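You operate a simulated robot arm through the tools that you are given. There is no shell and no other tool. Be economical: measure what you need, move in short steps, check, and stop when the job is done.

Carry out the task below with a simulated two-armed robot. There is one attempt and no reset: what you move stays moved.

TASK
Take the teal towel from the end of the table and hang it over the middle rail of the green wing.

The check looks at the end state, three seconds after you hand in, the way a careful person would. Anything else that was tipped, shoved, dropped, spilled or broken makes it a failure. Flat cloth is picked up by pressing the open fingertips on it (5 to 10 N) and closing them slowly along it; thin cloth reads only 2 to 8 mm in the jaws.

THE ROBOT
Two 7-joint arms with two-finger parallel grippers on one trunk, on a base that drives. Base frame: it is fixed to the floor where the robot stands at the start and does not move with it; the origin is under the middle of the robot, x ahead of it, y to its left, z up. Units: cm, rad, N and s.
The left shoulder is at the start at [7, 16.3, 102], the right one opposite. Payload 3.43 kg a hand.
Tool frame (each hand has its own): the origin (TCP) lies between the finger pads and is the grasp point; the fingertips stand 3.4 cm ahead of it; z points along the fingers, y is the line along which they close. The gripper opens to 12.8 cm. The fingers are 2.4 cm wide and 1.2 cm thick; the gripper's body (4.8 by 13 cm) begins 9.6 cm behind the TCP.
Orientation is told as [roll, pitch, yaw] about the base's x, y, z axes, in that order, counted from this pose: with the fingers straight down and closing along the base's y, the tool's x points along the base's -x, its y along +y and its z along -z.

THE INTERFACE
- The arms move only by the tool step_arm. It takes "left_targets", "right_targets" or both (then of equal length, played together; a hand with none holds still); each is text: rows parted by semicolons, each of 6 numbers parted by spaces: the shift along the tool's x, y, z in units of 300 mm (1.0 is 300 mm), then the turn, a rotation vector about the tool's x, y, z in units of 45 degrees (1.0 is 45 degrees). In form: dx dy dz rx ry rz; .... A call has 1 to 12 rows; each row is the pose to reach, as a shift and turn from the pose commanded when the call began, along the tool's axes at that moment. "left_fingers" and "right_fingers" are, for a hand that has rows, the opening, from 0 (shut) to 1 (fully open), set as the call begins (left out, the last holds). A call with a number of a shift or a turn outside -1 to 1 is refused whole. Each row takes 0.2 s and may step no farther than 5 cm and 0.15 rad from the row before; otherwise, or with a gripper value out of range, the whole call is refused. Where a pose cannot be reached the arm comes as near as it can. A force on the tool above 40 N (or 10 N above the force at the start of the call, whichever is more), or a blocked arm, ends the call early, and 0.2 s more pass. The fingers move at their own pace (about 15.3 cm/s each) and stop on an object; they squeeze with about 39 N. The grip force told is the motor's: it shows also when the fingers shut on nothing. Time passes only in rows, and 0.2 s behind the last, so rows that repeat a pose let the fingers close. The reply holds the time, the measured pose of the TCP, the force on the tool along the base axes, the opening and the grip force, in the units named above and with some noise.
- Cameras (640 x 400 px; columns grow to the right, rows downward): "scene" is now at [13.57, -1.04, 124.09]; the picture's right is [-0.11, -0.99, 0.00], its down [-0.64, 0.07, -0.76] and it looks along [0.76, -0.08, -0.65] (base axes); focal length 294 px, centre (320, 200). "left" rides on the left gripper at [7.6, 1.1, -16] in its tool frame; the picture's right is [-0.15, 0.99, 0.00], its down [-0.88, -0.13, -0.46] and it looks along [-0.45, -0.07, 0.89] (tool axes); focal length 234 px, centre (320, 200). "right" rides on the right gripper at [7.6, -1.1, -16] in its tool frame; the picture's right is [0.15, 0.99, 0.00], its down [-0.88, 0.13, -0.46] and it looks along [-0.45, 0.07, 0.89] (tool axes); focal length 234 px, centre (320, 200).
- capture(camera): a new picture of that camera. The clock stands still meanwhile.
- raise_lower(by): slides the trunk up (or, below 0, down) by that many cm; the arms and the scene camera ride with it, the base frame stays. It gives what a move gives, with no picture.
- roll_base(legs): drives the robot by 1 to 6 legs, each [ahead, left, turn to the left] in cm, cm and rad, along the robot's own axes; the way and the turn of a leg run together, so that a leg with both is an arc; at most 150 cm and 3.142 rad a leg. The arms and the cameras ride along, it lands a little off, and it stops where it bumps. It gives what a move gives.
- turn_head(pan, tilt): turns the head with the scene camera to pan (to the left, within 1.501 rad either way) and tilt (down, from -0.506 to 1.204), counted from straight ahead of the robot. It gives what a move gives.
- locate(camera, pixels): for up to 12 pixels [column, row] of the newest picture of that camera ("zoom" is the newest enlarged one), the place [x, y, z] in the base frame of the surface seen there, good to about 0.2 cm. The clock stands still meanwhile.
- zoom(camera, box): a new picture of the part [left, top, right, bottom] of that camera's present view, enlarged. The clock stands still meanwhile.
- hand_in(): hands the job in; it is judged then, once.

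Keep the steps short. Do not move on a guess: measure, check each grasp and each placing, and mend mistakes. In all there are 80 turns and 78 pictures (those below and enlarged ones count). Leave the grippers open and the arms clear of the work at the hand-in unless told otherwise, and finish with a single line.

The tools are called after "Request:" by a JSON object that holds its "name" and its "arguments". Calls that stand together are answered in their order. step_arm: Moves the arms, as the interface text tells. Its arguments: {"type":"object","properties":{"left_targets":{"type":"string"},"left_fingers":{"type":"number"},"right_targets":{"type":"string"},"right_fingers":{"type":"number"}},"required":[]} The other tools are called the same way: raise_lower (by) slides the trunk up or down; roll_base (legs) drives the base; turn_head (pan, tilt) turns the head that bears the scene camera; capture (camera) takes a picture; locate (camera, pixels) gives the place of the surface under pixels of a picture; zoom (camera, box) takes an enlarged picture of a part of a camera's view; hand_in () hands the job in.

At the start:

```text
time: 0.0
left_tcp_pos: [68.34, 23.69, 96.06]
left_ee_rot: [-0.001, 0.001, 0.002]
left_force: [0.5, 0.0, 0.4]
left_opening: 12.82
left_grasp_force: 0.0
right_tcp_pos: [66.17, -29.98, 97.3]
right_ee_rot: [0.0, 0.001, 0.0]
right_force: [0.1, 0.2, -0.6]
right_opening: 12.8
right_grasp_force: 0.2
trunk travel left (down, up): [-50.0, 44.0]
robot x, y, heading: [-0.22, 0.0, 0.002]
head pan, tilt: [-0.11, 0.702]
```

scene: 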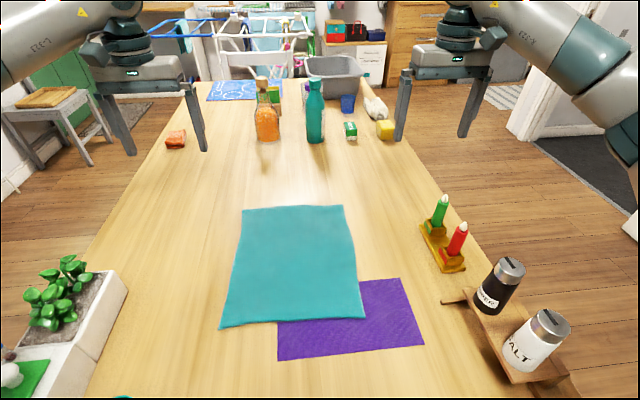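
right: 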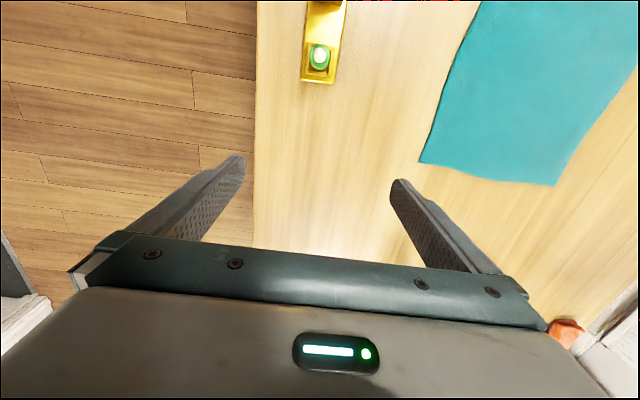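
left: 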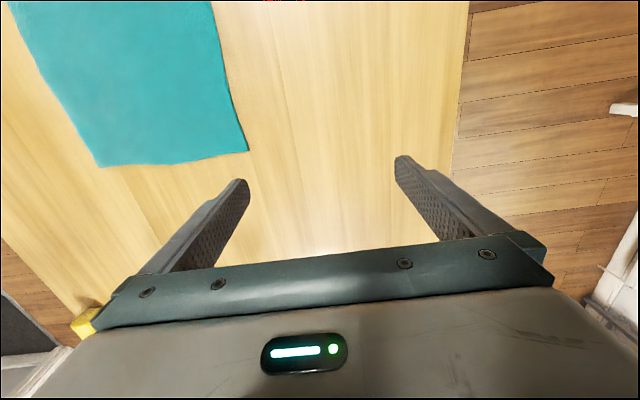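

The teal towel lies at the near end on top of a purple cloth. A drying rack shows at the far end, around (230,40). I'll measure the towel and enlarge the rack area.

Request:
{"name": "locate", "arguments": {"camera": "scene", "pixels": [[243, 206], [343, 206], [220, 327], [365, 317], [400, 280], [423, 344], [278, 359], [300, 260], [180, 30], [255, 55], [100, 100], [440, 260]]}}

Request:
{"name": "turn_head", "arguments": {"pan": 0.2, "tilt": 0.35}}

Request:
{"name": "capture", "arguments": {"camera": "scene"}}

```text
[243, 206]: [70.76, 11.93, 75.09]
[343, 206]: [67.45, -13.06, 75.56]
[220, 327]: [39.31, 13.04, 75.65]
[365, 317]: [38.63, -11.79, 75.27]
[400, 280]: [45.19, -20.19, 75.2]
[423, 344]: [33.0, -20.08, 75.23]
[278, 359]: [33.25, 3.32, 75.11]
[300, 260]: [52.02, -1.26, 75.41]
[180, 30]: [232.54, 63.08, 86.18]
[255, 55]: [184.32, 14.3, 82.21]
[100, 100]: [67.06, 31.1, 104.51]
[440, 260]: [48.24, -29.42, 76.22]
```

```text
time: 0.8
left_tcp_pos: [68.41, 23.87, 96.06]
left_ee_rot: [0.001, 0.002, 0.002]
left_force: [0.5, 0.1, -0.8]
left_opening: 12.78
left_grasp_force: 0.1
right_tcp_pos: [66.25, -29.83, 97.3]
right_ee_rot: [0.0, -0.002, 0.0]
right_force: [-0.2, 0.2, 0.1]
right_opening: 12.8
right_grasp_force: 0.1
trunk travel left (down, up): [-50.0, 44.0]
robot x, y, heading: [0.18, -0.53, 0.005]
head pan, tilt: [0.201, 0.351]
```

```text
74 pictures are left
```

scene: 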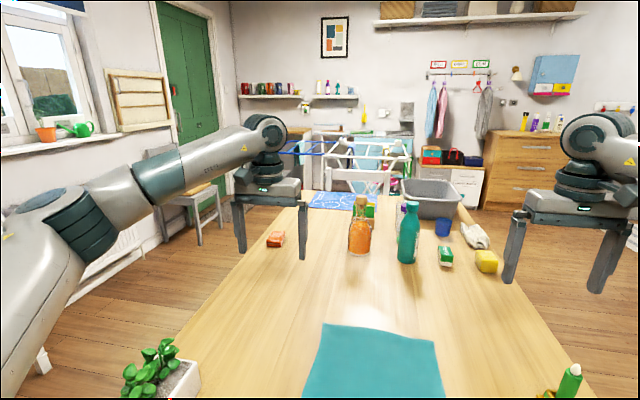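

Request:
{"name": "zoom", "arguments": {"camera": "scene", "box": [270, 110, 430, 210]}}

Request:
{"name": "locate", "arguments": {"camera": "scene", "pixels": [[300, 300], [250, 330], [480, 330], [380, 260]]}}

```text
4.00 times, centred on (350, 160) of scene
```

zoom: 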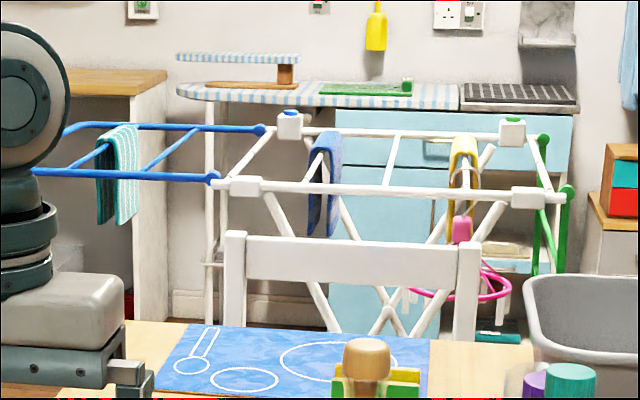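

```text
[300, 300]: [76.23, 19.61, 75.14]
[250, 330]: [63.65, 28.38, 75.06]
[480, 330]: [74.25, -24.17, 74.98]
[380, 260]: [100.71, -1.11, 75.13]
```

The green wing is at the right of the rack, around zoom (550,210), seemingly folded steeply down. I'll measure points on the rack.

Request:
{"name": "locate", "arguments": {"camera": "zoom", "pixels": [[541, 138], [566, 190], [545, 165], [556, 240], [536, 225], [245, 185], [290, 125], [527, 196], [213, 178], [40, 173], [350, 258], [600, 290]]}}

Request:
{"name": "zoom", "arguments": {"camera": "scene", "box": [384, 130, 432, 190]}}

```text
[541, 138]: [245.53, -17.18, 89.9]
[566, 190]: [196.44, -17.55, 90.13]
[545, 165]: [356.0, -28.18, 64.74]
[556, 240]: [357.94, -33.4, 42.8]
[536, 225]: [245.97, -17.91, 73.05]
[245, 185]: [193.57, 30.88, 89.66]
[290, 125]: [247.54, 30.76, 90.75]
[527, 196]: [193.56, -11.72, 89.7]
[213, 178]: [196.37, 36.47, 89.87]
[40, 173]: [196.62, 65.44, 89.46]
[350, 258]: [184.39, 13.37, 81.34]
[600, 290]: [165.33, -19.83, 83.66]
```

```text
6.67 times, centred on (408, 160) of scene
```

zoom: 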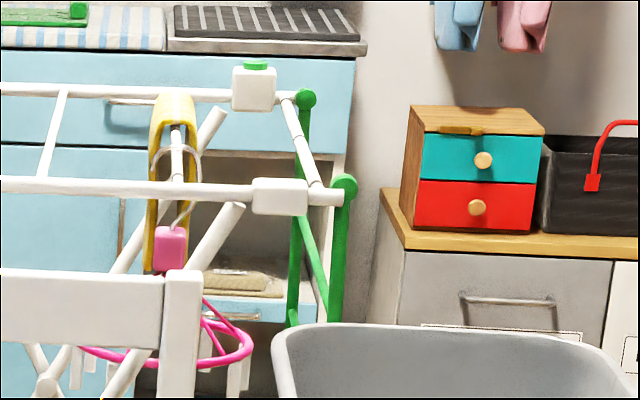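

The green wing hangs vertically at y≈-17.5, x 196–246, hinge at z≈90. The table surface is at z≈75.1. The far towel edge runs from (70.8,11.9) to (67.5,-13) and is clear of the purple cloth. I'll bring both hands, fingers nearly closed, to just above that edge.

Request:
{"name": "step_arm", "arguments": {"left_targets": "0.002 -0.085 0.078 0 0 0; 0.004 -0.171 0.156 0 0 0; 0.006 -0.256 0.234 0 0 0; 0.009 -0.342 0.313 0 0 0; 0.011 -0.427 0.391 0 0 0; 0.013 -0.513 0.469 0 0 0; 0.013 -0.513 0.469 0 0 0", "right_targets": "0.001 0.113 0.085 0 0 0; 0.003 0.226 0.17 0 0 0; 0.004 0.339 0.255 0 0 0; 0.005 0.452 0.34 0 0 0; 0.007 0.565 0.425 0 0 0; 0.008 0.678 0.51 0 0 0; 0.008 0.678 0.51 0 0 0", "left_fingers": 0.28, "right_fingers": 0.28}}

Request:
{"name": "turn_head", "arguments": {"pan": 0, "tilt": 0.7}}

Request:
{"name": "capture", "arguments": {"camera": "scene"}}

Request:
{"name": "capture", "arguments": {"camera": "left"}}

```text
time: 2.4
left_tcp_pos: [67.96, 8.35, 82.07]
left_ee_rot: [0.001, 0.001, 0.003]
left_force: [0.0, 0.7, -0.4]
left_opening: 3.57
left_grasp_force: 0.1
right_tcp_pos: [65.92, -9.56, 82.0]
right_ee_rot: [0.001, 0.001, 0.0]
right_force: [-1.3, 0.0, 0.5]
right_opening: 3.58
right_grasp_force: 0.0
trunk travel left (down, up): [-50.0, 44.0]
robot x, y, heading: [0.71, -0.16, -0.004]
head pan, tilt: [0.201, 0.351]
```

```text
time: 3.3
left_tcp_pos: [68.04, 8.35, 81.88]
left_ee_rot: [0.001, -0.001, 0.002]
left_force: [-0.3, -0.1, 0.6]
left_opening: 3.6
left_grasp_force: 0.1
right_tcp_pos: [65.88, -9.61, 81.82]
right_ee_rot: [0.001, 0.001, -0.002]
right_force: [-0.3, -0.4, 1.0]
right_opening: 3.58
right_grasp_force: 0.0
trunk travel left (down, up): [-50.0, 44.0]
robot x, y, heading: [0.01, 0.25, 0.002]
head pan, tilt: [0.0, 0.7]
```

```text
71 pictures are left
```

scene: 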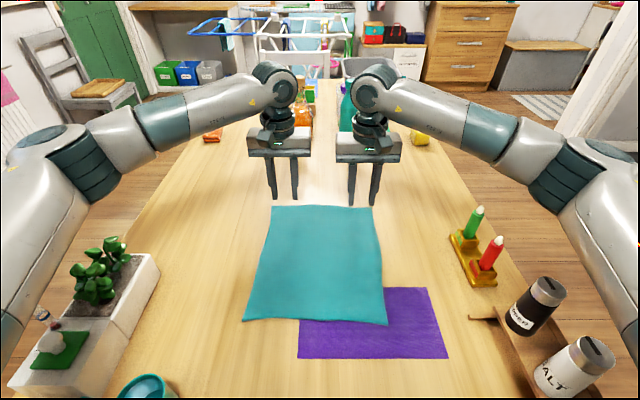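

```text
70 pictures are left
```

left: 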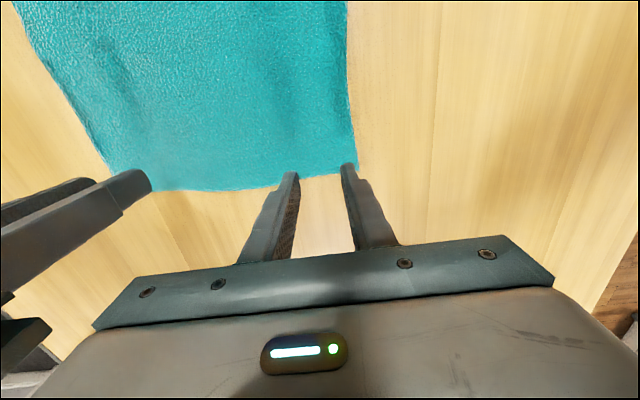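

The far edge is visible at about row 185 in the left picture. I'll measure it exactly before pressing down.

Request:
{"name": "locate", "arguments": {"camera": "left", "pixels": [[250, 185], [320, 172], [353, 160], [170, 187], [348, 100], [230, 150], [110, 160]]}}

```text
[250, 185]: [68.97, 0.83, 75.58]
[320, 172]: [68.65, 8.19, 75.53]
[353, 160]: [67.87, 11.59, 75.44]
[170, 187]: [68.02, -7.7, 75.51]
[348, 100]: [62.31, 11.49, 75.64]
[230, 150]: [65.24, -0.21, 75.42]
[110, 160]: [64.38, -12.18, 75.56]
```

The edge is at x≈68.7 on the left and ≈67.5 on the right. I'll move slightly inside it and down to just touching.

Request:
{"name": "step_arm", "arguments": {"left_targets": "0.05 0 0 0 0 0; 0.05 0 0.06 0 0 0; 0.05 0 0.09 0 0 0; 0.05 0 0.1 0 0 0", "right_targets": "0.02 0.02 0 0 0 0; 0.02 0.02 0.06 0 0 0; 0.02 0.02 0.09 0 0 0; 0.02 0.02 0.1 0 0 0"}}

```text
time: 4.3
left_tcp_pos: [66.55, 8.31, 78.94]
left_ee_rot: [0.001, -0.001, 0.002]
left_force: [0.1, 0.4, 1.1]
left_opening: 3.57
left_grasp_force: 0.1
right_tcp_pos: [65.22, -8.91, 78.95]
right_ee_rot: [0.001, -0.001, 0.0]
right_force: [0.1, -0.2, 1.3]
right_opening: 3.59
right_grasp_force: 0.1
trunk travel left (down, up): [-50.0, 44.0]
robot x, y, heading: [-0.02, 0.25, -0.001]
head pan, tilt: [0.0, 0.7]
```

Not quite touching. I'll press down 4 mm.

Request:
{"name": "step_arm", "arguments": {"left_targets": "0 0 0.007 0 0 0; 0 0 0.013 0 0 0; 0 0 0.013 0 0 0", "right_targets": "0 0 0.007 0 0 0; 0 0 0.013 0 0 0; 0 0 0.013 0 0 0"}}

```text
time: 5.1
left_tcp_pos: [66.49, 8.34, 78.81]
left_ee_rot: [0.0, -0.004, 0.002]
left_force: [2.3, 0.5, 8.4]
left_opening: 3.58
left_grasp_force: 0.1
right_tcp_pos: [65.22, -8.98, 78.78]
right_ee_rot: [0.0, -0.005, 0.001]
right_force: [2.9, 0.5, 11.3]
right_opening: 3.6
right_grasp_force: 0.0
trunk travel left (down, up): [-50.0, 44.0]
robot x, y, heading: [-0.01, 0.14, 0.001]
head pan, tilt: [0.0, 0.7]
```

The forces are 8 and 11 N, which is good. I'll close slowly in stages along the cloth.

Request:
{"name": "step_arm", "arguments": {"left_targets": "0 0 0 0 0 0; 0 0 0 0 0 0", "right_targets": "0 0 -0.002 0 0 0; 0 0 -0.002 0 0 0", "left_fingers": 0.2, "right_fingers": 0.2}}

Request:
{"name": "step_arm", "arguments": {"left_targets": "0 0 0 0 0 0; 0 0 0 0 0 0", "right_targets": "0 0 0 0 0 0; 0 0 0 0 0 0", "left_fingers": 0.12, "right_fingers": 0.12}}

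Request:
{"name": "step_arm", "arguments": {"left_targets": "0 0 0 0 0 0; 0 0 0 0 0 0", "right_targets": "0 0 0 0 0 0; 0 0 0 0 0 0", "left_fingers": 0.05, "right_fingers": 0.05}}

Request:
{"name": "step_arm", "arguments": {"left_targets": "0 0 0 0 0 0; 0 0 0 0 0 0; 0 0 0 0 0 0", "right_targets": "0 0 0 0 0 0; 0 0 0 0 0 0; 0 0 0 0 0 0", "left_fingers": 0, "right_fingers": 0}}

Request:
{"name": "capture", "arguments": {"camera": "left"}}

Request:
{"name": "capture", "arguments": {"camera": "right"}}

```text
time: 5.7
left_tcp_pos: [66.38, 8.26, 78.72]
left_ee_rot: [0.0, -0.001, -0.001]
left_force: [0.8, -3.3, 10.3]
left_opening: 2.55
left_grasp_force: 0.3
right_tcp_pos: [65.3, -8.94, 78.79]
right_ee_rot: [0.002, -0.001, 0.001]
right_force: [3.3, 4.3, 11.2]
right_opening: 2.64
right_grasp_force: 0.8
trunk travel left (down, up): [-50.0, 44.0]
robot x, y, heading: [0.23, 0.0, -0.003]
head pan, tilt: [0.0, 0.7]
```

```text
time: 6.3
left_tcp_pos: [66.45, 8.34, 78.72]
left_ee_rot: [0.001, -0.002, 0.002]
left_force: [0.4, 2.5, 10.6]
left_opening: 1.18
left_grasp_force: 0.1
right_tcp_pos: [65.01, -8.95, 78.73]
right_ee_rot: [0.0, -0.002, -0.002]
right_force: [0.1, -1.5, 12.4]
right_opening: 1.13
right_grasp_force: 0.0
trunk travel left (down, up): [-50.0, 44.0]
robot x, y, heading: [-0.04, -0.2, -0.002]
head pan, tilt: [0.0, 0.7]
```

```text
time: 6.9
left_tcp_pos: [66.44, 8.35, 78.81]
left_ee_rot: [-0.001, -0.002, 0.001]
left_force: [-0.2, 0.7, 12.1]
left_opening: 0.46
left_grasp_force: 0.1
right_tcp_pos: [65.06, -8.93, 78.75]
right_ee_rot: [0.001, 0.001, 0.0]
right_force: [-0.5, -0.7, 12.2]
right_opening: 0.42
right_grasp_force: 0.0
trunk travel left (down, up): [-50.0, 44.0]
robot x, y, heading: [0.21, -0.27, -0.005]
head pan, tilt: [0.0, 0.7]
```

```text
time: 7.7
left_tcp_pos: [66.42, 8.29, 78.76]
left_ee_rot: [0.0, -0.002, 0.002]
left_force: [-0.2, 0.2, 11.1]
left_opening: 0.0
left_grasp_force: 32.9
right_tcp_pos: [65.1, -8.93, 78.75]
right_ee_rot: [0.001, -0.002, 0.001]
right_force: [-0.6, 0.0, 10.7]
right_opening: 0.0
right_grasp_force: 32.8
trunk travel left (down, up): [-50.0, 44.0]
robot x, y, heading: [0.29, -0.43, -0.006]
head pan, tilt: [0.0, 0.7]
```

```text
69 pictures are left
```

left: 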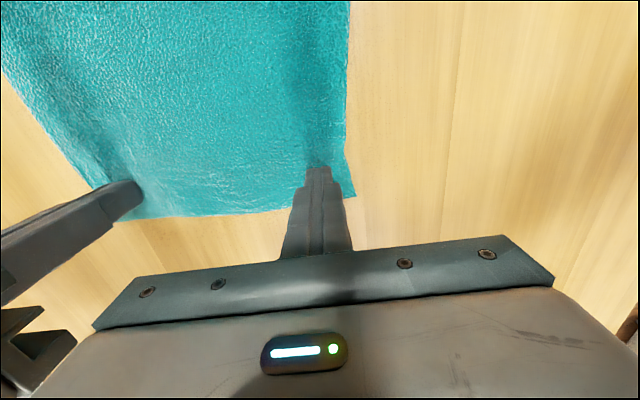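

```text
68 pictures are left
```

right: 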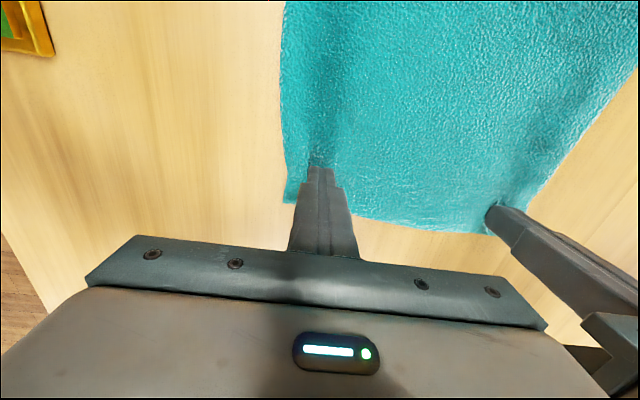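

Both jaws read 0.0, so the cloth slipped out. I'll lift slightly, reopen and press again at about 7 N, then close in much finer steps.

Request:
{"name": "step_arm", "arguments": {"left_targets": "0 0 -0.03 0 0 0; 0 0 -0.03 0 0 0; 0 0 -0.03 0 0 0; 0 0 -0.001 0 0 0; 0 0 -0.001 0 0 0", "right_targets": "0 0 -0.03 0 0 0; 0 0 -0.03 0 0 0; 0 0 -0.03 0 0 0; 0 0 -0.001 0 0 0; 0 0 -0.001 0 0 0", "left_fingers": 0.32, "right_fingers": 0.32}}

Request:
{"name": "step_arm", "arguments": {"left_targets": "0 0 0 0 0 0", "right_targets": "0 0 0 0 0 0", "left_fingers": 0.28, "right_fingers": 0.28}}

Request:
{"name": "step_arm", "arguments": {"left_targets": "0 0 0 0 0 0", "right_targets": "0 0 0 0 0 0", "left_fingers": 0.24, "right_fingers": 0.24}}

Request:
{"name": "step_arm", "arguments": {"left_targets": "0 0 0 0 0 0", "right_targets": "0 0 0 0 0 0", "left_fingers": 0.2, "right_fingers": 0.2}}

Request:
{"name": "capture", "arguments": {"camera": "left"}}

```text
time: 8.9
left_tcp_pos: [66.59, 8.43, 78.7]
left_ee_rot: [-0.001, -0.002, 0.001]
left_force: [2.2, 1.0, 5.5]
left_opening: 4.11
left_grasp_force: 0.1
right_tcp_pos: [65.28, -9.01, 78.91]
right_ee_rot: [0.0, -0.003, -0.001]
right_force: [1.1, -1.6, 7.1]
right_opening: 4.08
right_grasp_force: 0.1
trunk travel left (down, up): [-50.0, 44.0]
robot x, y, heading: [0.07, 0.23, 0.005]
head pan, tilt: [0.0, 0.7]
```

```text
time: 9.3
left_tcp_pos: [66.54, 8.28, 78.9]
left_ee_rot: [0.0, -0.002, 0.001]
left_force: [0.4, -0.2, 6.4]
left_opening: 3.51
left_grasp_force: 0.1
right_tcp_pos: [65.22, -8.96, 78.75]
right_ee_rot: [0.0, -0.003, 0.0]
right_force: [1.8, 0.1, 9.4]
right_opening: 3.46
right_grasp_force: 0.1
trunk travel left (down, up): [-50.0, 44.0]
robot x, y, heading: [0.12, 0.27, -0.003]
head pan, tilt: [0.0, 0.7]
```

```text
time: 9.7
left_tcp_pos: [66.35, 8.36, 78.75]
left_ee_rot: [0.0, -0.002, 0.003]
left_force: [0.0, -1.1, 7.6]
left_opening: 2.99
left_grasp_force: 0.1
right_tcp_pos: [65.14, -8.93, 78.82]
right_ee_rot: [0.0, -0.002, 0.0]
right_force: [1.0, -0.1, 10.1]
right_opening: 2.95
right_grasp_force: 0.1
trunk travel left (down, up): [-50.0, 44.0]
robot x, y, heading: [-0.01, 0.22, -0.0]
head pan, tilt: [0.0, 0.7]
```

```text
time: 10.1
left_tcp_pos: [66.46, 8.38, 78.74]
left_ee_rot: [0.001, -0.002, 0.002]
left_force: [-0.4, 0.0, 7.0]
left_opening: 2.52
left_grasp_force: 0.1
right_tcp_pos: [65.27, -8.98, 78.78]
right_ee_rot: [0.0, -0.003, 0.001]
right_force: [0.5, 0.9, 10.1]
right_opening: 2.4
right_grasp_force: 0.0
trunk travel left (down, up): [-50.0, 44.0]
robot x, y, heading: [-0.15, -0.19, -0.002]
head pan, tilt: [0.0, 0.7]
```

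```text
67 pictures are left
```

left: 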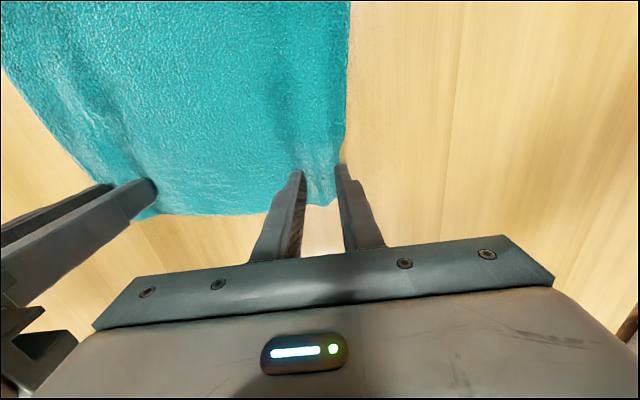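

Some ridging shows between the fingers at (320,180). The outer finger sits near the side edge. I'll continue closing finely.

Request:
{"name": "step_arm", "arguments": {"left_targets": "0 0 0 0 0 0", "right_targets": "0 0 0 0 0 0", "left_fingers": 0.16, "right_fingers": 0.16}}

Request:
{"name": "step_arm", "arguments": {"left_targets": "0 0 0 0 0 0", "right_targets": "0 0 0 0 0 0", "left_fingers": 0.12, "right_fingers": 0.12}}

Request:
{"name": "step_arm", "arguments": {"left_targets": "0 0 0 0 0 0", "right_targets": "0 0 0 0 0 0", "left_fingers": 0.09, "right_fingers": 0.09}}

Request:
{"name": "zoom", "arguments": {"camera": "left", "box": [240, 100, 400, 200]}}

Request:
{"name": "zoom", "arguments": {"camera": "right", "box": [240, 100, 400, 200]}}

```text
time: 10.5
left_tcp_pos: [66.47, 8.36, 78.82]
left_ee_rot: [0.001, -0.002, 0.002]
left_force: [-0.3, 0.1, 7.7]
left_opening: 2.03
left_grasp_force: 0.1
right_tcp_pos: [65.15, -8.83, 78.66]
right_ee_rot: [0.0, -0.001, 0.001]
right_force: [0.3, 2.1, 12.2]
right_opening: 1.96
right_grasp_force: 0.0
trunk travel left (down, up): [-50.0, 44.0]
robot x, y, heading: [0.61, 0.2, -0.006]
head pan, tilt: [0.0, 0.7]
```

```text
time: 10.9
left_tcp_pos: [66.5, 8.26, 78.74]
left_ee_rot: [0.0, -0.001, 0.002]
left_force: [-0.4, -3.6, 7.5]
left_opening: 1.63
left_grasp_force: 0.9
right_tcp_pos: [65.22, -8.83, 78.75]
right_ee_rot: [-0.001, -0.002, 0.001]
right_force: [1.0, 3.6, 10.7]
right_opening: 1.57
right_grasp_force: 0.5
trunk travel left (down, up): [-50.0, 44.0]
robot x, y, heading: [-0.48, 0.06, -0.002]
head pan, tilt: [0.0, 0.7]
```

```text
time: 11.3
left_tcp_pos: [66.46, 8.32, 78.83]
left_ee_rot: [0.001, -0.001, 0.001]
left_force: [-0.9, -4.1, 7.2]
left_opening: 1.35
left_grasp_force: 2.7
right_tcp_pos: [65.24, -8.88, 78.79]
right_ee_rot: [0.0, -0.002, -0.001]
right_force: [-0.1, 5.5, 10.8]
right_opening: 1.33
right_grasp_force: 2.4
trunk travel left (down, up): [-50.0, 44.0]
robot x, y, heading: [-0.31, 0.2, -0.006]
head pan, tilt: [0.0, 0.7]
```

```text
4.00 times, centred on (320, 150) of left
```

zoom: 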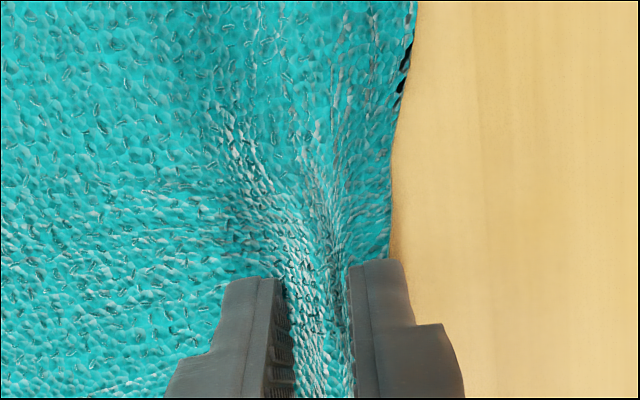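

```text
4.00 times, centred on (320, 150) of right
```

zoom: 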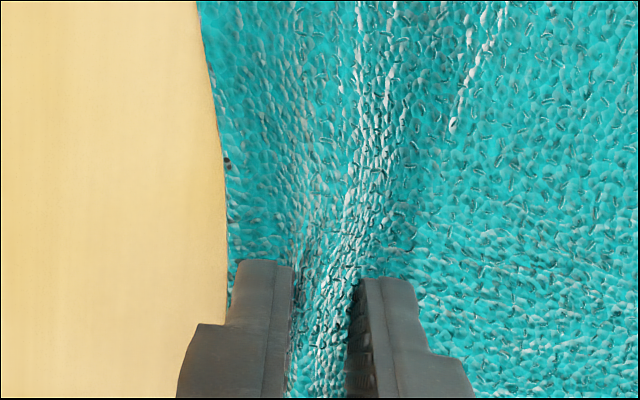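

A ridge stands between the fingers on both hands. The ±4 N sideways pull shows the cloth is taut between them, so I'll ease the hands inward 3 mm and keep closing finely.

Request:
{"name": "step_arm", "arguments": {"left_targets": "0 -0.01 0 0 0 0", "right_targets": "0 0.01 0 0 0 0", "left_fingers": 0.07, "right_fingers": 0.07}}

Request:
{"name": "step_arm", "arguments": {"left_targets": "0 -0.007 0 0 0 0", "right_targets": "0 0.007 0 0 0 0", "left_fingers": 0.045, "right_fingers": 0.045}}

Request:
{"name": "step_arm", "arguments": {"left_targets": "0 -0.003 0 0 0 0", "right_targets": "0 0.003 0 0 0 0", "left_fingers": 0.02, "right_fingers": 0.02}}

Request:
{"name": "step_arm", "arguments": {"left_targets": "0 0 0 0 0 0; 0 0 0 0 0 0", "right_targets": "0 0 0 0 0 0; 0 0 0 0 0 0", "left_fingers": 0, "right_fingers": 0}}

```text
time: 11.7
left_tcp_pos: [66.48, 8.05, 78.68]
left_ee_rot: [-0.001, -0.002, 0.002]
left_force: [-0.5, -3.9, 8.0]
left_opening: 1.07
left_grasp_force: 2.5
right_tcp_pos: [65.2, -8.67, 78.75]
right_ee_rot: [-0.001, 0.0, 0.0]
right_force: [-0.5, 4.8, 11.7]
right_opening: 0.7
right_grasp_force: 6.7
trunk travel left (down, up): [-50.0, 44.0]
robot x, y, heading: [-0.09, -0.27, -0.001]
head pan, tilt: [0.0, 0.7]
```

```text
time: 12.1
left_tcp_pos: [66.42, 7.76, 78.8]
left_ee_rot: [0.002, -0.003, 0.002]
left_force: [-0.7, -3.5, 6.3]
left_opening: 0.76
left_grasp_force: 1.3
right_tcp_pos: [65.2, -8.38, 78.62]
right_ee_rot: [0.0, -0.004, 0.0]
right_force: [0.1, 4.0, 12.3]
right_opening: 0.73
right_grasp_force: 0.9
trunk travel left (down, up): [-50.0, 44.0]
robot x, y, heading: [-0.09, -0.24, 0.002]
head pan, tilt: [0.0, 0.7]
```

```text
time: 12.5
left_tcp_pos: [66.48, 7.83, 78.84]
left_ee_rot: [0.0, -0.002, 0.001]
left_force: [-0.5, -3.3, 5.9]
left_opening: 0.41
left_grasp_force: 38.6
right_tcp_pos: [65.23, -8.45, 78.78]
right_ee_rot: [0.002, -0.003, 0.0]
right_force: [1.9, 2.8, 11.7]
right_opening: 0.44
right_grasp_force: 39.1
trunk travel left (down, up): [-50.0, 44.0]
robot x, y, heading: [-0.12, -0.4, -0.0]
head pan, tilt: [0.0, 0.7]
```

```text
time: 13.1
left_tcp_pos: [66.47, 7.75, 78.87]
left_ee_rot: [0.0, -0.001, 0.002]
left_force: [-1.1, -2.2, 6.3]
left_opening: 0.41
left_grasp_force: 38.2
right_tcp_pos: [65.27, -8.38, 78.79]
right_ee_rot: [0.0, 0.0, 0.0]
right_force: [2.2, 1.4, 12.5]
right_opening: 0.43
right_grasp_force: 38.9
trunk travel left (down, up): [-50.0, 44.0]
robot x, y, heading: [-0.03, 0.08, -0.0]
head pan, tilt: [0.0, 0.7]
```

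Both jaws hold cloth, at 4.1 and 4.3 mm. Next I'll peel the towel up and back towards me so the purple cloth isn't dragged.

Request:
{"name": "step_arm", "arguments": {"left_targets": "0.02 0 -0.08 0 0 0; 0.06 0 -0.16 0 0 0; 0.12 0 -0.24 0 0 0; 0.18 0 -0.32 0 0 0; 0.25 0 -0.39 0 0 0; 0.32 0 -0.45 0 0 0; 0.39 0 -0.51 0 0 0; 0.46 0 -0.57 0 0 0; 0.46 0 -0.57 0 0 0", "right_targets": "0.02 0 -0.08 0 0 0; 0.06 0 -0.16 0 0 0; 0.12 0 -0.24 0 0 0; 0.18 0 -0.32 0 0 0; 0.25 0 -0.39 0 0 0; 0.32 0 -0.45 0 0 0; 0.39 0 -0.51 0 0 0; 0.46 0 -0.57 0 0 0; 0.46 0 -0.57 0 0 0"}}

Request:
{"name": "capture", "arguments": {"camera": "scene"}}

```text
time: 15.1
left_tcp_pos: [52.93, 7.61, 95.71]
left_ee_rot: [0.0, 0.002, 0.002]
left_force: [-0.5, -3.8, -0.2]
left_opening: 0.41
left_grasp_force: 38.5
right_tcp_pos: [51.51, -8.46, 95.66]
right_ee_rot: [0.001, -0.001, -0.001]
right_force: [0.3, 4.7, 1.1]
right_opening: 0.41
right_grasp_force: 38.2
trunk travel left (down, up): [-50.0, 44.0]
robot x, y, heading: [0.27, 0.16, 0.002]
head pan, tilt: [0.0, 0.7]
```

```text
64 pictures are left
```

scene: 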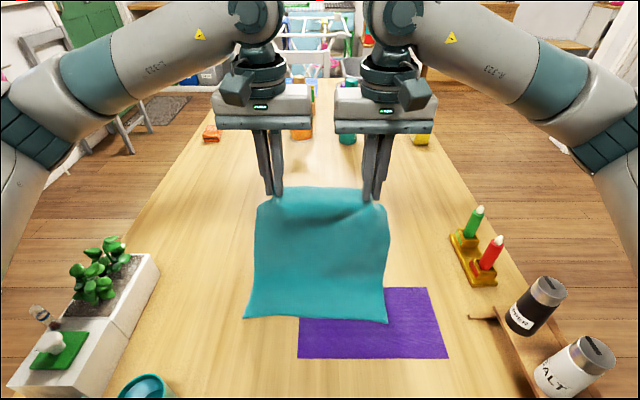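

The towel is up and the purple cloth is undisturbed. I'll raise the trunk to lift it fully clear.

Request:
{"name": "raise_lower", "arguments": {"by": 20}}

Request:
{"name": "capture", "arguments": {"camera": "scene"}}

Request:
{"name": "turn_head", "arguments": {"pan": -0.9, "tilt": 0.6}}

Request:
{"name": "capture", "arguments": {"camera": "scene"}}

```text
time: 17.2
left_tcp_pos: [52.77, 7.64, 115.77]
left_ee_rot: [0.002, 0.0, 0.001]
left_force: [0.0, -4.6, 0.7]
left_opening: 0.4
left_grasp_force: 38.7
right_tcp_pos: [51.55, -8.38, 115.71]
right_ee_rot: [0.0, -0.001, -0.001]
right_force: [0.0, 4.5, -0.3]
right_opening: 0.44
right_grasp_force: 38.8
trunk travel left (down, up): [-70.0, 24.0]
robot x, y, heading: [0.12, 0.35, -0.001]
head pan, tilt: [0.0, 0.7]
```

```text
63 pictures are left
```

scene: 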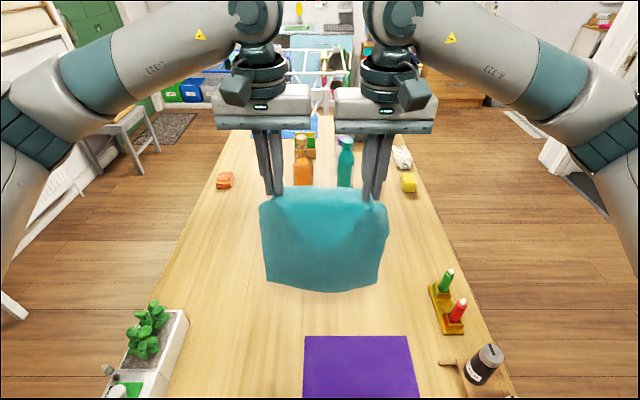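

```text
time: 18.4
left_tcp_pos: [52.96, 7.66, 115.71]
left_ee_rot: [-0.001, -0.001, 0.001]
left_force: [-0.6, -4.8, 0.1]
left_opening: 0.4
left_grasp_force: 38.2
right_tcp_pos: [51.44, -8.37, 115.78]
right_ee_rot: [-0.001, -0.001, 0.0]
right_force: [-0.3, 4.7, 0.4]
right_opening: 0.42
right_grasp_force: 39.2
trunk travel left (down, up): [-70.0, 24.0]
robot x, y, heading: [0.22, -0.25, -0.001]
head pan, tilt: [-0.901, 0.6]
```

```text
62 pictures are left
```

scene: 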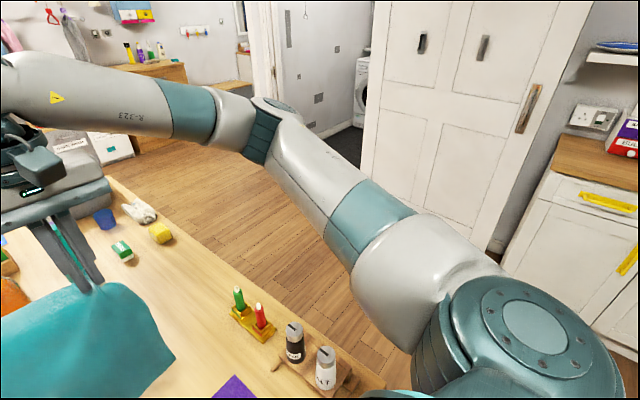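

The towel hangs clear from both hands. I'll measure the aisle on the right.

Request:
{"name": "locate", "arguments": {"camera": "scene", "pixels": [[220, 250], [290, 310], [350, 150], [490, 250], [505, 255], [600, 330], [235, 180], [130, 145], [185, 80], [280, 95], [560, 170], [110, 180]]}}

Request:
{"name": "turn_head", "arguments": {"pan": -1.4, "tilt": 0.7}}

Request:
{"name": "capture", "arguments": {"camera": "scene"}}

```text
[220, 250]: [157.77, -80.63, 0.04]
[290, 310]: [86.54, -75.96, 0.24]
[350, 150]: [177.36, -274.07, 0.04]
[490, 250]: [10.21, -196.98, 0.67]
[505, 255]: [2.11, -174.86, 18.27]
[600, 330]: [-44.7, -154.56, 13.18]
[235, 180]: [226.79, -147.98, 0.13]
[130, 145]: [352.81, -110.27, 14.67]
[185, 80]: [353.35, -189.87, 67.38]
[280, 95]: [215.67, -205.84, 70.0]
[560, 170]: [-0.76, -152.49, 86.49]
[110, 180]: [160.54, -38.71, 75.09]
```

```text
time: 19.4
left_tcp_pos: [52.81, 7.68, 115.7]
left_ee_rot: [0.0, -0.001, 0.001]
left_force: [0.4, -3.8, -0.7]
left_opening: 0.42
left_grasp_force: 38.2
right_tcp_pos: [51.53, -8.35, 115.78]
right_ee_rot: [0.0, 0.001, -0.001]
right_force: [0.6, 4.9, 0.0]
right_opening: 0.43
right_grasp_force: 38.9
trunk travel left (down, up): [-70.0, 24.0]
robot x, y, heading: [-0.1, -0.11, -0.002]
head pan, tilt: [-1.4, 0.7]
```

```text
61 pictures are left
```

scene: 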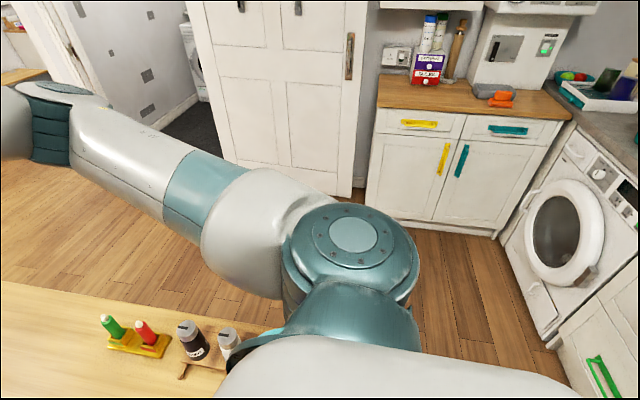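

The table's right edge is at y≈-40 and cupboards start at y≈-150, so the aisle centre is y≈-95. The towel must clear the candles, so I'll raise the trunk fully and then slide right along the aisle.

Request:
{"name": "raise_lower", "arguments": {"by": 22}}

Request:
{"name": "roll_base", "arguments": {"legs": [[0, -50, 0]]}}

Request:
{"name": "turn_head", "arguments": {"pan": -0.3, "tilt": 0.75}}

Request:
{"name": "capture", "arguments": {"camera": "scene"}}

```text
time: 21.7
left_tcp_pos: [52.83, 7.67, 137.64]
left_ee_rot: [0.001, 0.0, 0.002]
left_force: [0.3, -5.4, -0.3]
left_opening: 0.42
left_grasp_force: 38.8
right_tcp_pos: [51.62, -8.5, 137.64]
right_ee_rot: [0.0, 0.001, 0.0]
right_force: [0.6, 3.6, -0.5]
right_opening: 0.44
right_grasp_force: 38.7
trunk travel left (down, up): [-92.0, 2.0]
robot x, y, heading: [0.39, -0.03, -0.002]
head pan, tilt: [-1.4, 0.7]
```

```text
time: 23.4
left_tcp_pos: [49.98, -6.6, 137.58]
left_ee_rot: [-0.003, 0.004, 0.013]
left_force: [-0.4, -3.1, -0.4]
left_opening: 0.44
left_grasp_force: 38.9
right_tcp_pos: [48.73, -22.61, 137.52]
right_ee_rot: [0.002, 0.004, 0.016]
right_force: [0.5, 3.1, 0.3]
right_opening: 0.44
right_grasp_force: 38.6
trunk travel left (down, up): [-92.0, 2.0]
robot x, y, heading: [-2.96, -14.96, 0.011]
head pan, tilt: [-1.4, 0.7]
stopped in leg 1: the robot was blocked; the commanded pose is now the measured one
```

```text
time: 24.7
left_tcp_pos: [49.4, -6.54, 137.68]
left_ee_rot: [0.0, -0.001, 0.015]
left_force: [-0.3, -3.6, 0.2]
left_opening: 0.41
left_grasp_force: 39.3
right_tcp_pos: [48.25, -22.6, 137.69]
right_ee_rot: [0.002, 0.001, 0.012]
right_force: [0.4, 4.3, -1.4]
right_opening: 0.43
right_grasp_force: 38.2
trunk travel left (down, up): [-92.0, 2.0]
robot x, y, heading: [-3.13, -14.97, 0.019]
head pan, tilt: [-0.3, 0.75]
```

```text
60 pictures are left
```

scene: 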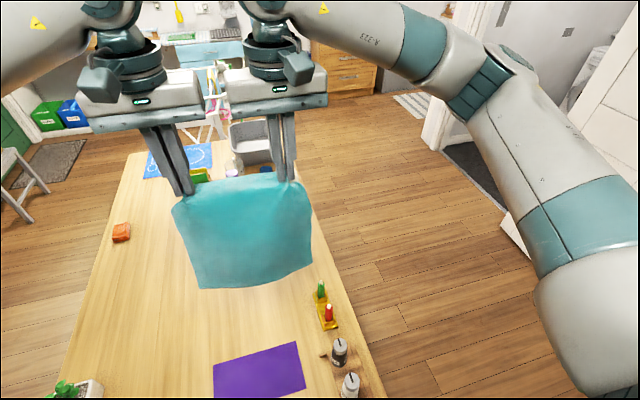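

The base was blocked, probably by the near right table leg. I'll look down to see where the table ends, and check that nothing on it moved.

Request:
{"name": "turn_head", "arguments": {"pan": -0.6, "tilt": 1.2}}

Request:
{"name": "capture", "arguments": {"camera": "scene"}}

Request:
{"name": "turn_head", "arguments": {"pan": -1.5, "tilt": 1.0}}

Request:
{"name": "capture", "arguments": {"camera": "scene"}}

```text
time: 25.6
left_tcp_pos: [49.48, -6.5, 137.83]
left_ee_rot: [-0.002, 0.002, 0.013]
left_force: [0.5, -3.9, -0.6]
left_opening: 0.41
left_grasp_force: 38.7
right_tcp_pos: [48.43, -22.64, 137.81]
right_ee_rot: [0.0, 0.001, 0.013]
right_force: [1.5, 3.6, 0.0]
right_opening: 0.42
right_grasp_force: 38.8
trunk travel left (down, up): [-92.0, 2.0]
robot x, y, heading: [-3.28, -15.2, 0.014]
head pan, tilt: [-0.6, 1.201]
```

```text
59 pictures are left
```

scene: 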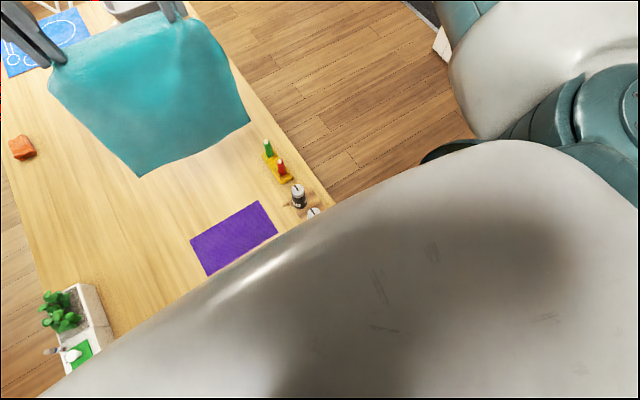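

```text
time: 26.8
left_tcp_pos: [49.58, -6.55, 137.72]
left_ee_rot: [-0.001, 0.0, 0.014]
left_force: [0.7, -4.5, -0.7]
left_opening: 0.4
left_grasp_force: 38.1
right_tcp_pos: [48.39, -22.63, 137.82]
right_ee_rot: [-0.003, 0.0, 0.012]
right_force: [1.2, 4.1, 0.3]
right_opening: 0.4
right_grasp_force: 38.7
trunk travel left (down, up): [-92.0, 2.0]
robot x, y, heading: [-3.47, -14.71, 0.014]
head pan, tilt: [-1.499, 1.0]
```

```text
58 pictures are left
```

scene: 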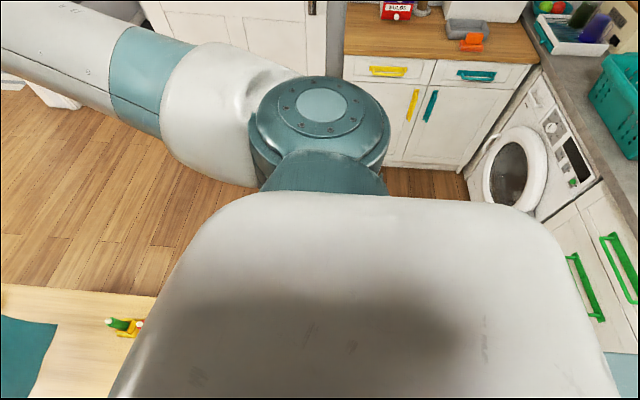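

Request:
{"name": "locate", "arguments": {"camera": "scene", "pixels": [[585, 290], [510, 190], [420, 150], [480, 190], [100, 290], [150, 300], [460, 195]]}}

```text
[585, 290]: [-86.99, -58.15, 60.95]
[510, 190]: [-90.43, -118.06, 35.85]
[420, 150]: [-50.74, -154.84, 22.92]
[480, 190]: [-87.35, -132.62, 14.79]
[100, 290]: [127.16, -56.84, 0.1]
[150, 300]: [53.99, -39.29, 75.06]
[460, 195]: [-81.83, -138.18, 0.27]
```

The counter behind is at x≈-87, so I have room. I'll back up 28 cm, then move right.

Request:
{"name": "roll_base", "arguments": {"legs": [[-28, 0, 0], [0, -80, 0]]}}

Request:
{"name": "turn_head", "arguments": {"pan": 0.1, "tilt": 0.7}}

Request:
{"name": "capture", "arguments": {"camera": "scene"}}

```text
time: 32.6
left_tcp_pos: [22.66, -86.78, 137.69]
left_ee_rot: [-0.001, 0.001, 0.017]
left_force: [-0.8, -4.1, 0.0]
left_opening: 0.39
left_grasp_force: 38.4
right_tcp_pos: [21.56, -102.87, 137.8]
right_ee_rot: [-0.001, 0.0, 0.015]
right_force: [-0.5, 3.5, -0.2]
right_opening: 0.41
right_grasp_force: 38.7
trunk travel left (down, up): [-92.0, 2.0]
robot x, y, heading: [-30.51, -95.26, 0.014]
head pan, tilt: [-1.499, 1.0]
```

```text
time: 34.3
left_tcp_pos: [22.55, -86.91, 137.61]
left_ee_rot: [-0.002, 0.001, 0.016]
left_force: [0.3, -3.4, -1.1]
left_opening: 0.44
left_grasp_force: 38.6
right_tcp_pos: [21.47, -102.99, 137.91]
right_ee_rot: [-0.002, -0.001, 0.015]
right_force: [0.4, 4.2, 0.3]
right_opening: 0.41
right_grasp_force: 38.5
trunk travel left (down, up): [-92.0, 2.0]
robot x, y, heading: [-30.22, -95.46, 0.016]
head pan, tilt: [0.099, 0.7]
```

```text
57 pictures are left
```

scene: 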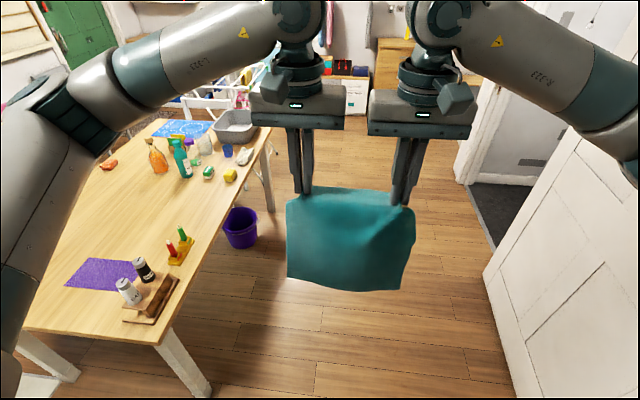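

The aisle ahead has a purple bucket at (240,228) and an open door leaf at the right. I'll measure both.

Request:
{"name": "locate", "arguments": {"camera": "scene", "pixels": [[258, 240], [245, 248], [485, 270], [500, 390], [470, 180], [210, 395], [270, 210], [455, 180], [350, 112], [575, 150]]}}

```text
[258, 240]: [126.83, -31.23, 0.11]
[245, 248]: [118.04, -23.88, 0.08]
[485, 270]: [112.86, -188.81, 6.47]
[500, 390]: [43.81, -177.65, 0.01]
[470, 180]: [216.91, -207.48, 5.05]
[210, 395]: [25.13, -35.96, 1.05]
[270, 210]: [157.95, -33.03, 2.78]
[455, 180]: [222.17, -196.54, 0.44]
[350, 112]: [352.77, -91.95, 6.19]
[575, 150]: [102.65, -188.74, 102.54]
```

The bucket is under the table and the aisle is free from y=-36 to -177. I'll drive ahead 150, then look at the green wing.

Request:
{"name": "roll_base", "arguments": {"legs": [[0, -8, -0.016], [150, 0, 0]]}}

Request:
{"name": "turn_head", "arguments": {"pan": 0.75, "tilt": 0.55}}

Request:
{"name": "capture", "arguments": {"camera": "scene"}}

```text
time: 42.3
left_tcp_pos: [170.29, -98.28, 137.75]
left_ee_rot: [-0.003, 0.001, -0.019]
left_force: [-0.1, -3.2, -1.1]
left_opening: 0.41
left_grasp_force: 38.2
right_tcp_pos: [168.56, -114.23, 137.73]
right_ee_rot: [0.0, 0.001, -0.02]
right_force: [0.1, 3.6, 0.4]
right_opening: 0.41
right_grasp_force: 39.0
trunk travel left (down, up): [-92.0, 2.0]
robot x, y, heading: [117.27, -104.73, -0.022]
head pan, tilt: [0.099, 0.7]
```

```text
time: 43.3
left_tcp_pos: [170.38, -98.33, 137.62]
left_ee_rot: [-0.001, 0.002, -0.018]
left_force: [-1.6, -3.6, 0.2]
left_opening: 0.43
left_grasp_force: 38.8
right_tcp_pos: [168.74, -114.26, 137.84]
right_ee_rot: [0.0, 0.0, -0.02]
right_force: [0.9, 3.2, 0.5]
right_opening: 0.42
right_grasp_force: 39.1
trunk travel left (down, up): [-92.0, 2.0]
robot x, y, heading: [117.43, -104.81, -0.016]
head pan, tilt: [0.75, 0.55]
```

```text
56 pictures are left
```

scene: 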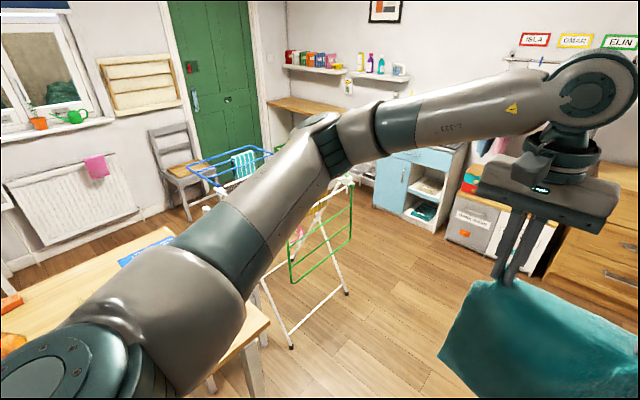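

Request:
{"name": "zoom", "arguments": {"camera": "scene", "box": [248, 160, 376, 360]}}

```text
2.00 times, centred on (312, 260) of scene
```

zoom: 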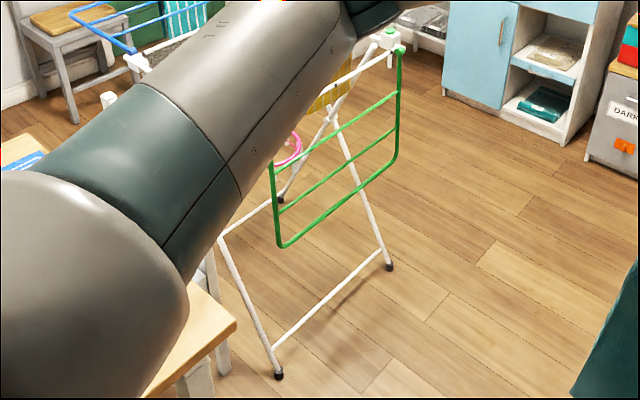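

The green wing has three rails: upper, middle and bottom. I'll measure them along with the rack feet.

Request:
{"name": "locate", "arguments": {"camera": "zoom", "pixels": [[390, 97], [340, 130], [390, 132], [340, 169], [385, 166], [340, 206], [275, 220], [399, 75], [278, 373], [388, 264], [236, 322], [360, 62]]}}

```text
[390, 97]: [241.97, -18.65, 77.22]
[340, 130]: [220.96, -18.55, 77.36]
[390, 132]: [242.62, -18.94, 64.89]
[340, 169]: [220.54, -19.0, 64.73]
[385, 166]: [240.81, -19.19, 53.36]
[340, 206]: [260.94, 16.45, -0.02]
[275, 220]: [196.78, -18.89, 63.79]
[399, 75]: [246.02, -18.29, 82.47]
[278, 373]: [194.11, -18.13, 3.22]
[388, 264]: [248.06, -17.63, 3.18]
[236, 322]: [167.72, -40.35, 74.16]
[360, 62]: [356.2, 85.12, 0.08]
```

The rails are at z≈77.3, 64.8 and 53.3, in the plane y≈-18.8. The middle rail at 64.8 is the target, reached through the 12.5 cm gap under the upper rail. I'll drive to x≈221, turn to face the wing, and look.

Request:
{"name": "roll_base", "arguments": {"legs": [[104, 0, 0.016], [0, 0, 1.571]]}}

Request:
{"name": "turn_head", "arguments": {"pan": 0, "tilt": 0.75}}

Request:
{"name": "capture", "arguments": {"camera": "scene"}}

```text
time: 52.5
left_tcp_pos: [213.17, -53.46, 137.74]
left_ee_rot: [0.0, 0.001, 1.571]
left_force: [3.2, -0.1, -0.1]
left_opening: 0.39
left_grasp_force: 38.9
right_tcp_pos: [229.08, -54.8, 137.88]
right_ee_rot: [-0.001, 0.0, 1.57]
right_force: [-4.1, -0.1, -0.2]
right_opening: 0.39
right_grasp_force: 38.0
trunk travel left (down, up): [-92.0, 2.0]
robot x, y, heading: [220.71, -106.34, 1.573]
head pan, tilt: [0.75, 0.55]
```

```text
time: 53.6
left_tcp_pos: [213.17, -53.55, 137.81]
left_ee_rot: [-0.002, 0.002, 1.571]
left_force: [4.0, 0.0, 0.4]
left_opening: 0.41
left_grasp_force: 38.9
right_tcp_pos: [229.15, -54.77, 137.74]
right_ee_rot: [0.001, -0.001, 1.57]
right_force: [-3.4, 0.4, -0.9]
right_opening: 0.43
right_grasp_force: 38.1
trunk travel left (down, up): [-92.0, 2.0]
robot x, y, heading: [220.77, -106.1, 1.574]
head pan, tilt: [0.0, 0.75]
```

```text
54 pictures are left
```

scene: 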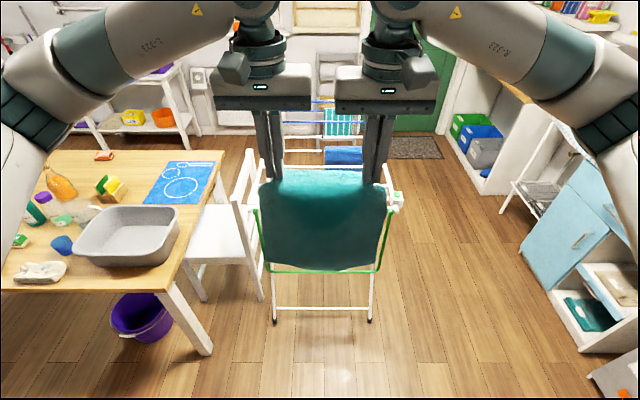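

The hands sit at x=213 and 229, centred on the wing. Still high above it, I'll tip the fingers forward while extending ahead. First half: 37.5°.

Request:
{"name": "step_arm", "arguments": {"left_targets": "-0.057 0 0 0 -0.167 0; -0.114 0 0 0 -0.333 0; -0.17 0 0 0 -0.5 0; -0.227 0 0 0 -0.667 0; -0.283 0 0 0 -0.833 0; -0.283 0 0 0 -0.833 0", "right_targets": "-0.065 0 0 0 -0.167 0; -0.13 0 0 0 -0.333 0; -0.195 0 0 0 -0.5 0; -0.26 0 0 0 -0.667 0; -0.325 0 0 0 -0.833 0; -0.325 0 0 0 -0.833 0"}}

```text
time: 55.0
left_tcp_pos: [213.17, -44.96, 137.8]
left_ee_rot: [-0.002, -0.654, 1.573]
left_force: [3.5, 0.0, 0.4]
left_opening: 0.41
left_grasp_force: 38.3
right_tcp_pos: [229.12, -45.0, 137.78]
right_ee_rot: [0.002, -0.656, 1.571]
right_force: [-3.8, 0.1, 0.2]
right_opening: 0.41
right_grasp_force: 39.2
trunk travel left (down, up): [-92.0, 2.0]
robot x, y, heading: [220.47, -106.17, 1.573]
head pan, tilt: [0.0, 0.75]
```

Both hands reached that pose. Now the second half of the tilt, to about 15° below horizontal.

Request:
{"name": "step_arm", "arguments": {"left_targets": "-0.045 0 0.034 0 -0.167 0; -0.09 0 0.069 0 -0.333 0; -0.135 0 0.103 0 -0.5 0; -0.18 0 0.138 0 -0.667 0; -0.225 0 0.172 0 -0.833 0; -0.225 0 0.172 0 -0.833 0", "right_targets": "-0.045 0 0.034 0 -0.167 0; -0.09 0 0.069 0 -0.333 0; -0.135 0 0.103 0 -0.5 0; -0.18 0 0.138 0 -0.667 0; -0.225 0 0.172 0 -0.833 0; -0.225 0 0.172 0 -0.833 0"}}

Request:
{"name": "capture", "arguments": {"camera": "scene"}}

```text
time: 56.4
left_tcp_pos: [213.07, -36.45, 137.73]
left_ee_rot: [-0.004, -1.309, 1.576]
left_force: [3.7, 0.3, -0.7]
left_opening: 0.39
left_grasp_force: 38.4
right_tcp_pos: [229.12, -36.64, 137.73]
right_ee_rot: [0.004, -1.309, 1.569]
right_force: [-3.2, -0.4, -0.8]
right_opening: 0.38
right_grasp_force: 38.3
trunk travel left (down, up): [-92.0, 2.0]
robot x, y, heading: [220.6, -106.55, 1.571]
head pan, tilt: [0.0, 0.75]
```

```text
53 pictures are left
```

scene: 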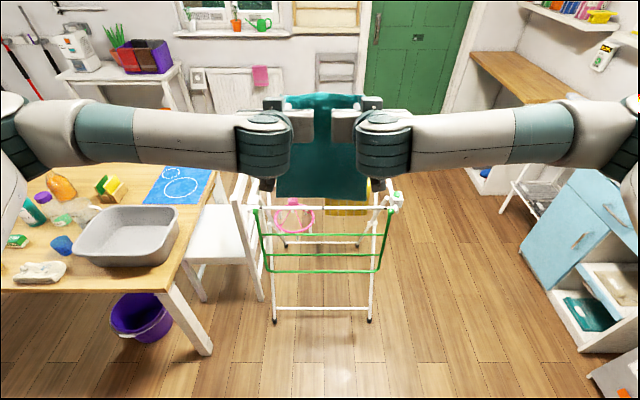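

The fingers are horizontal-ish and the towel hangs ahead. Before lowering I must check the left elbow against the table, and look at the yellow and pink items inside the rack.

Request:
{"name": "locate", "arguments": {"camera": "scene", "pixels": [[40, 120], [15, 170], [130, 165], [200, 165], [250, 170], [170, 285], [345, 210], [300, 210], [293, 235], [330, 271], [330, 254], [250, 180]]}}

Request:
{"name": "zoom", "arguments": {"camera": "scene", "box": [230, 170, 422, 290]}}

```text
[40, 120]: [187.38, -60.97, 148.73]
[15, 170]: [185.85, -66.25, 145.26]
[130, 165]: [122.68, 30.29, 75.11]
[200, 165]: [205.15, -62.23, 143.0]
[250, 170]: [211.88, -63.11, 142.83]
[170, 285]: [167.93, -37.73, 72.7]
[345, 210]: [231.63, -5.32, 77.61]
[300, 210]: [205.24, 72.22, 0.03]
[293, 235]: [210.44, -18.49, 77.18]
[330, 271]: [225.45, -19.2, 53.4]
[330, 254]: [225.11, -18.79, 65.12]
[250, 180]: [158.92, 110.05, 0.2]
```

```text
3.33 times, centred on (326, 230) of scene
```

zoom: 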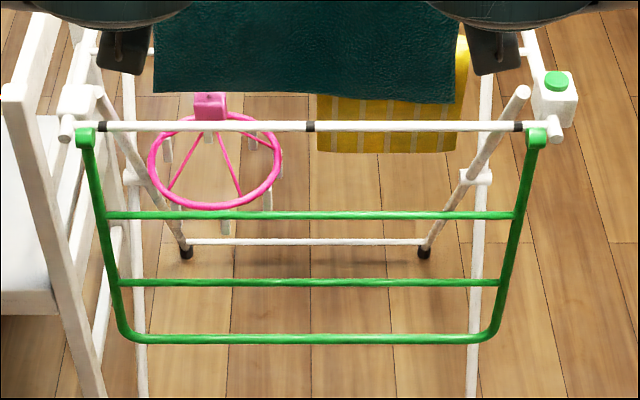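

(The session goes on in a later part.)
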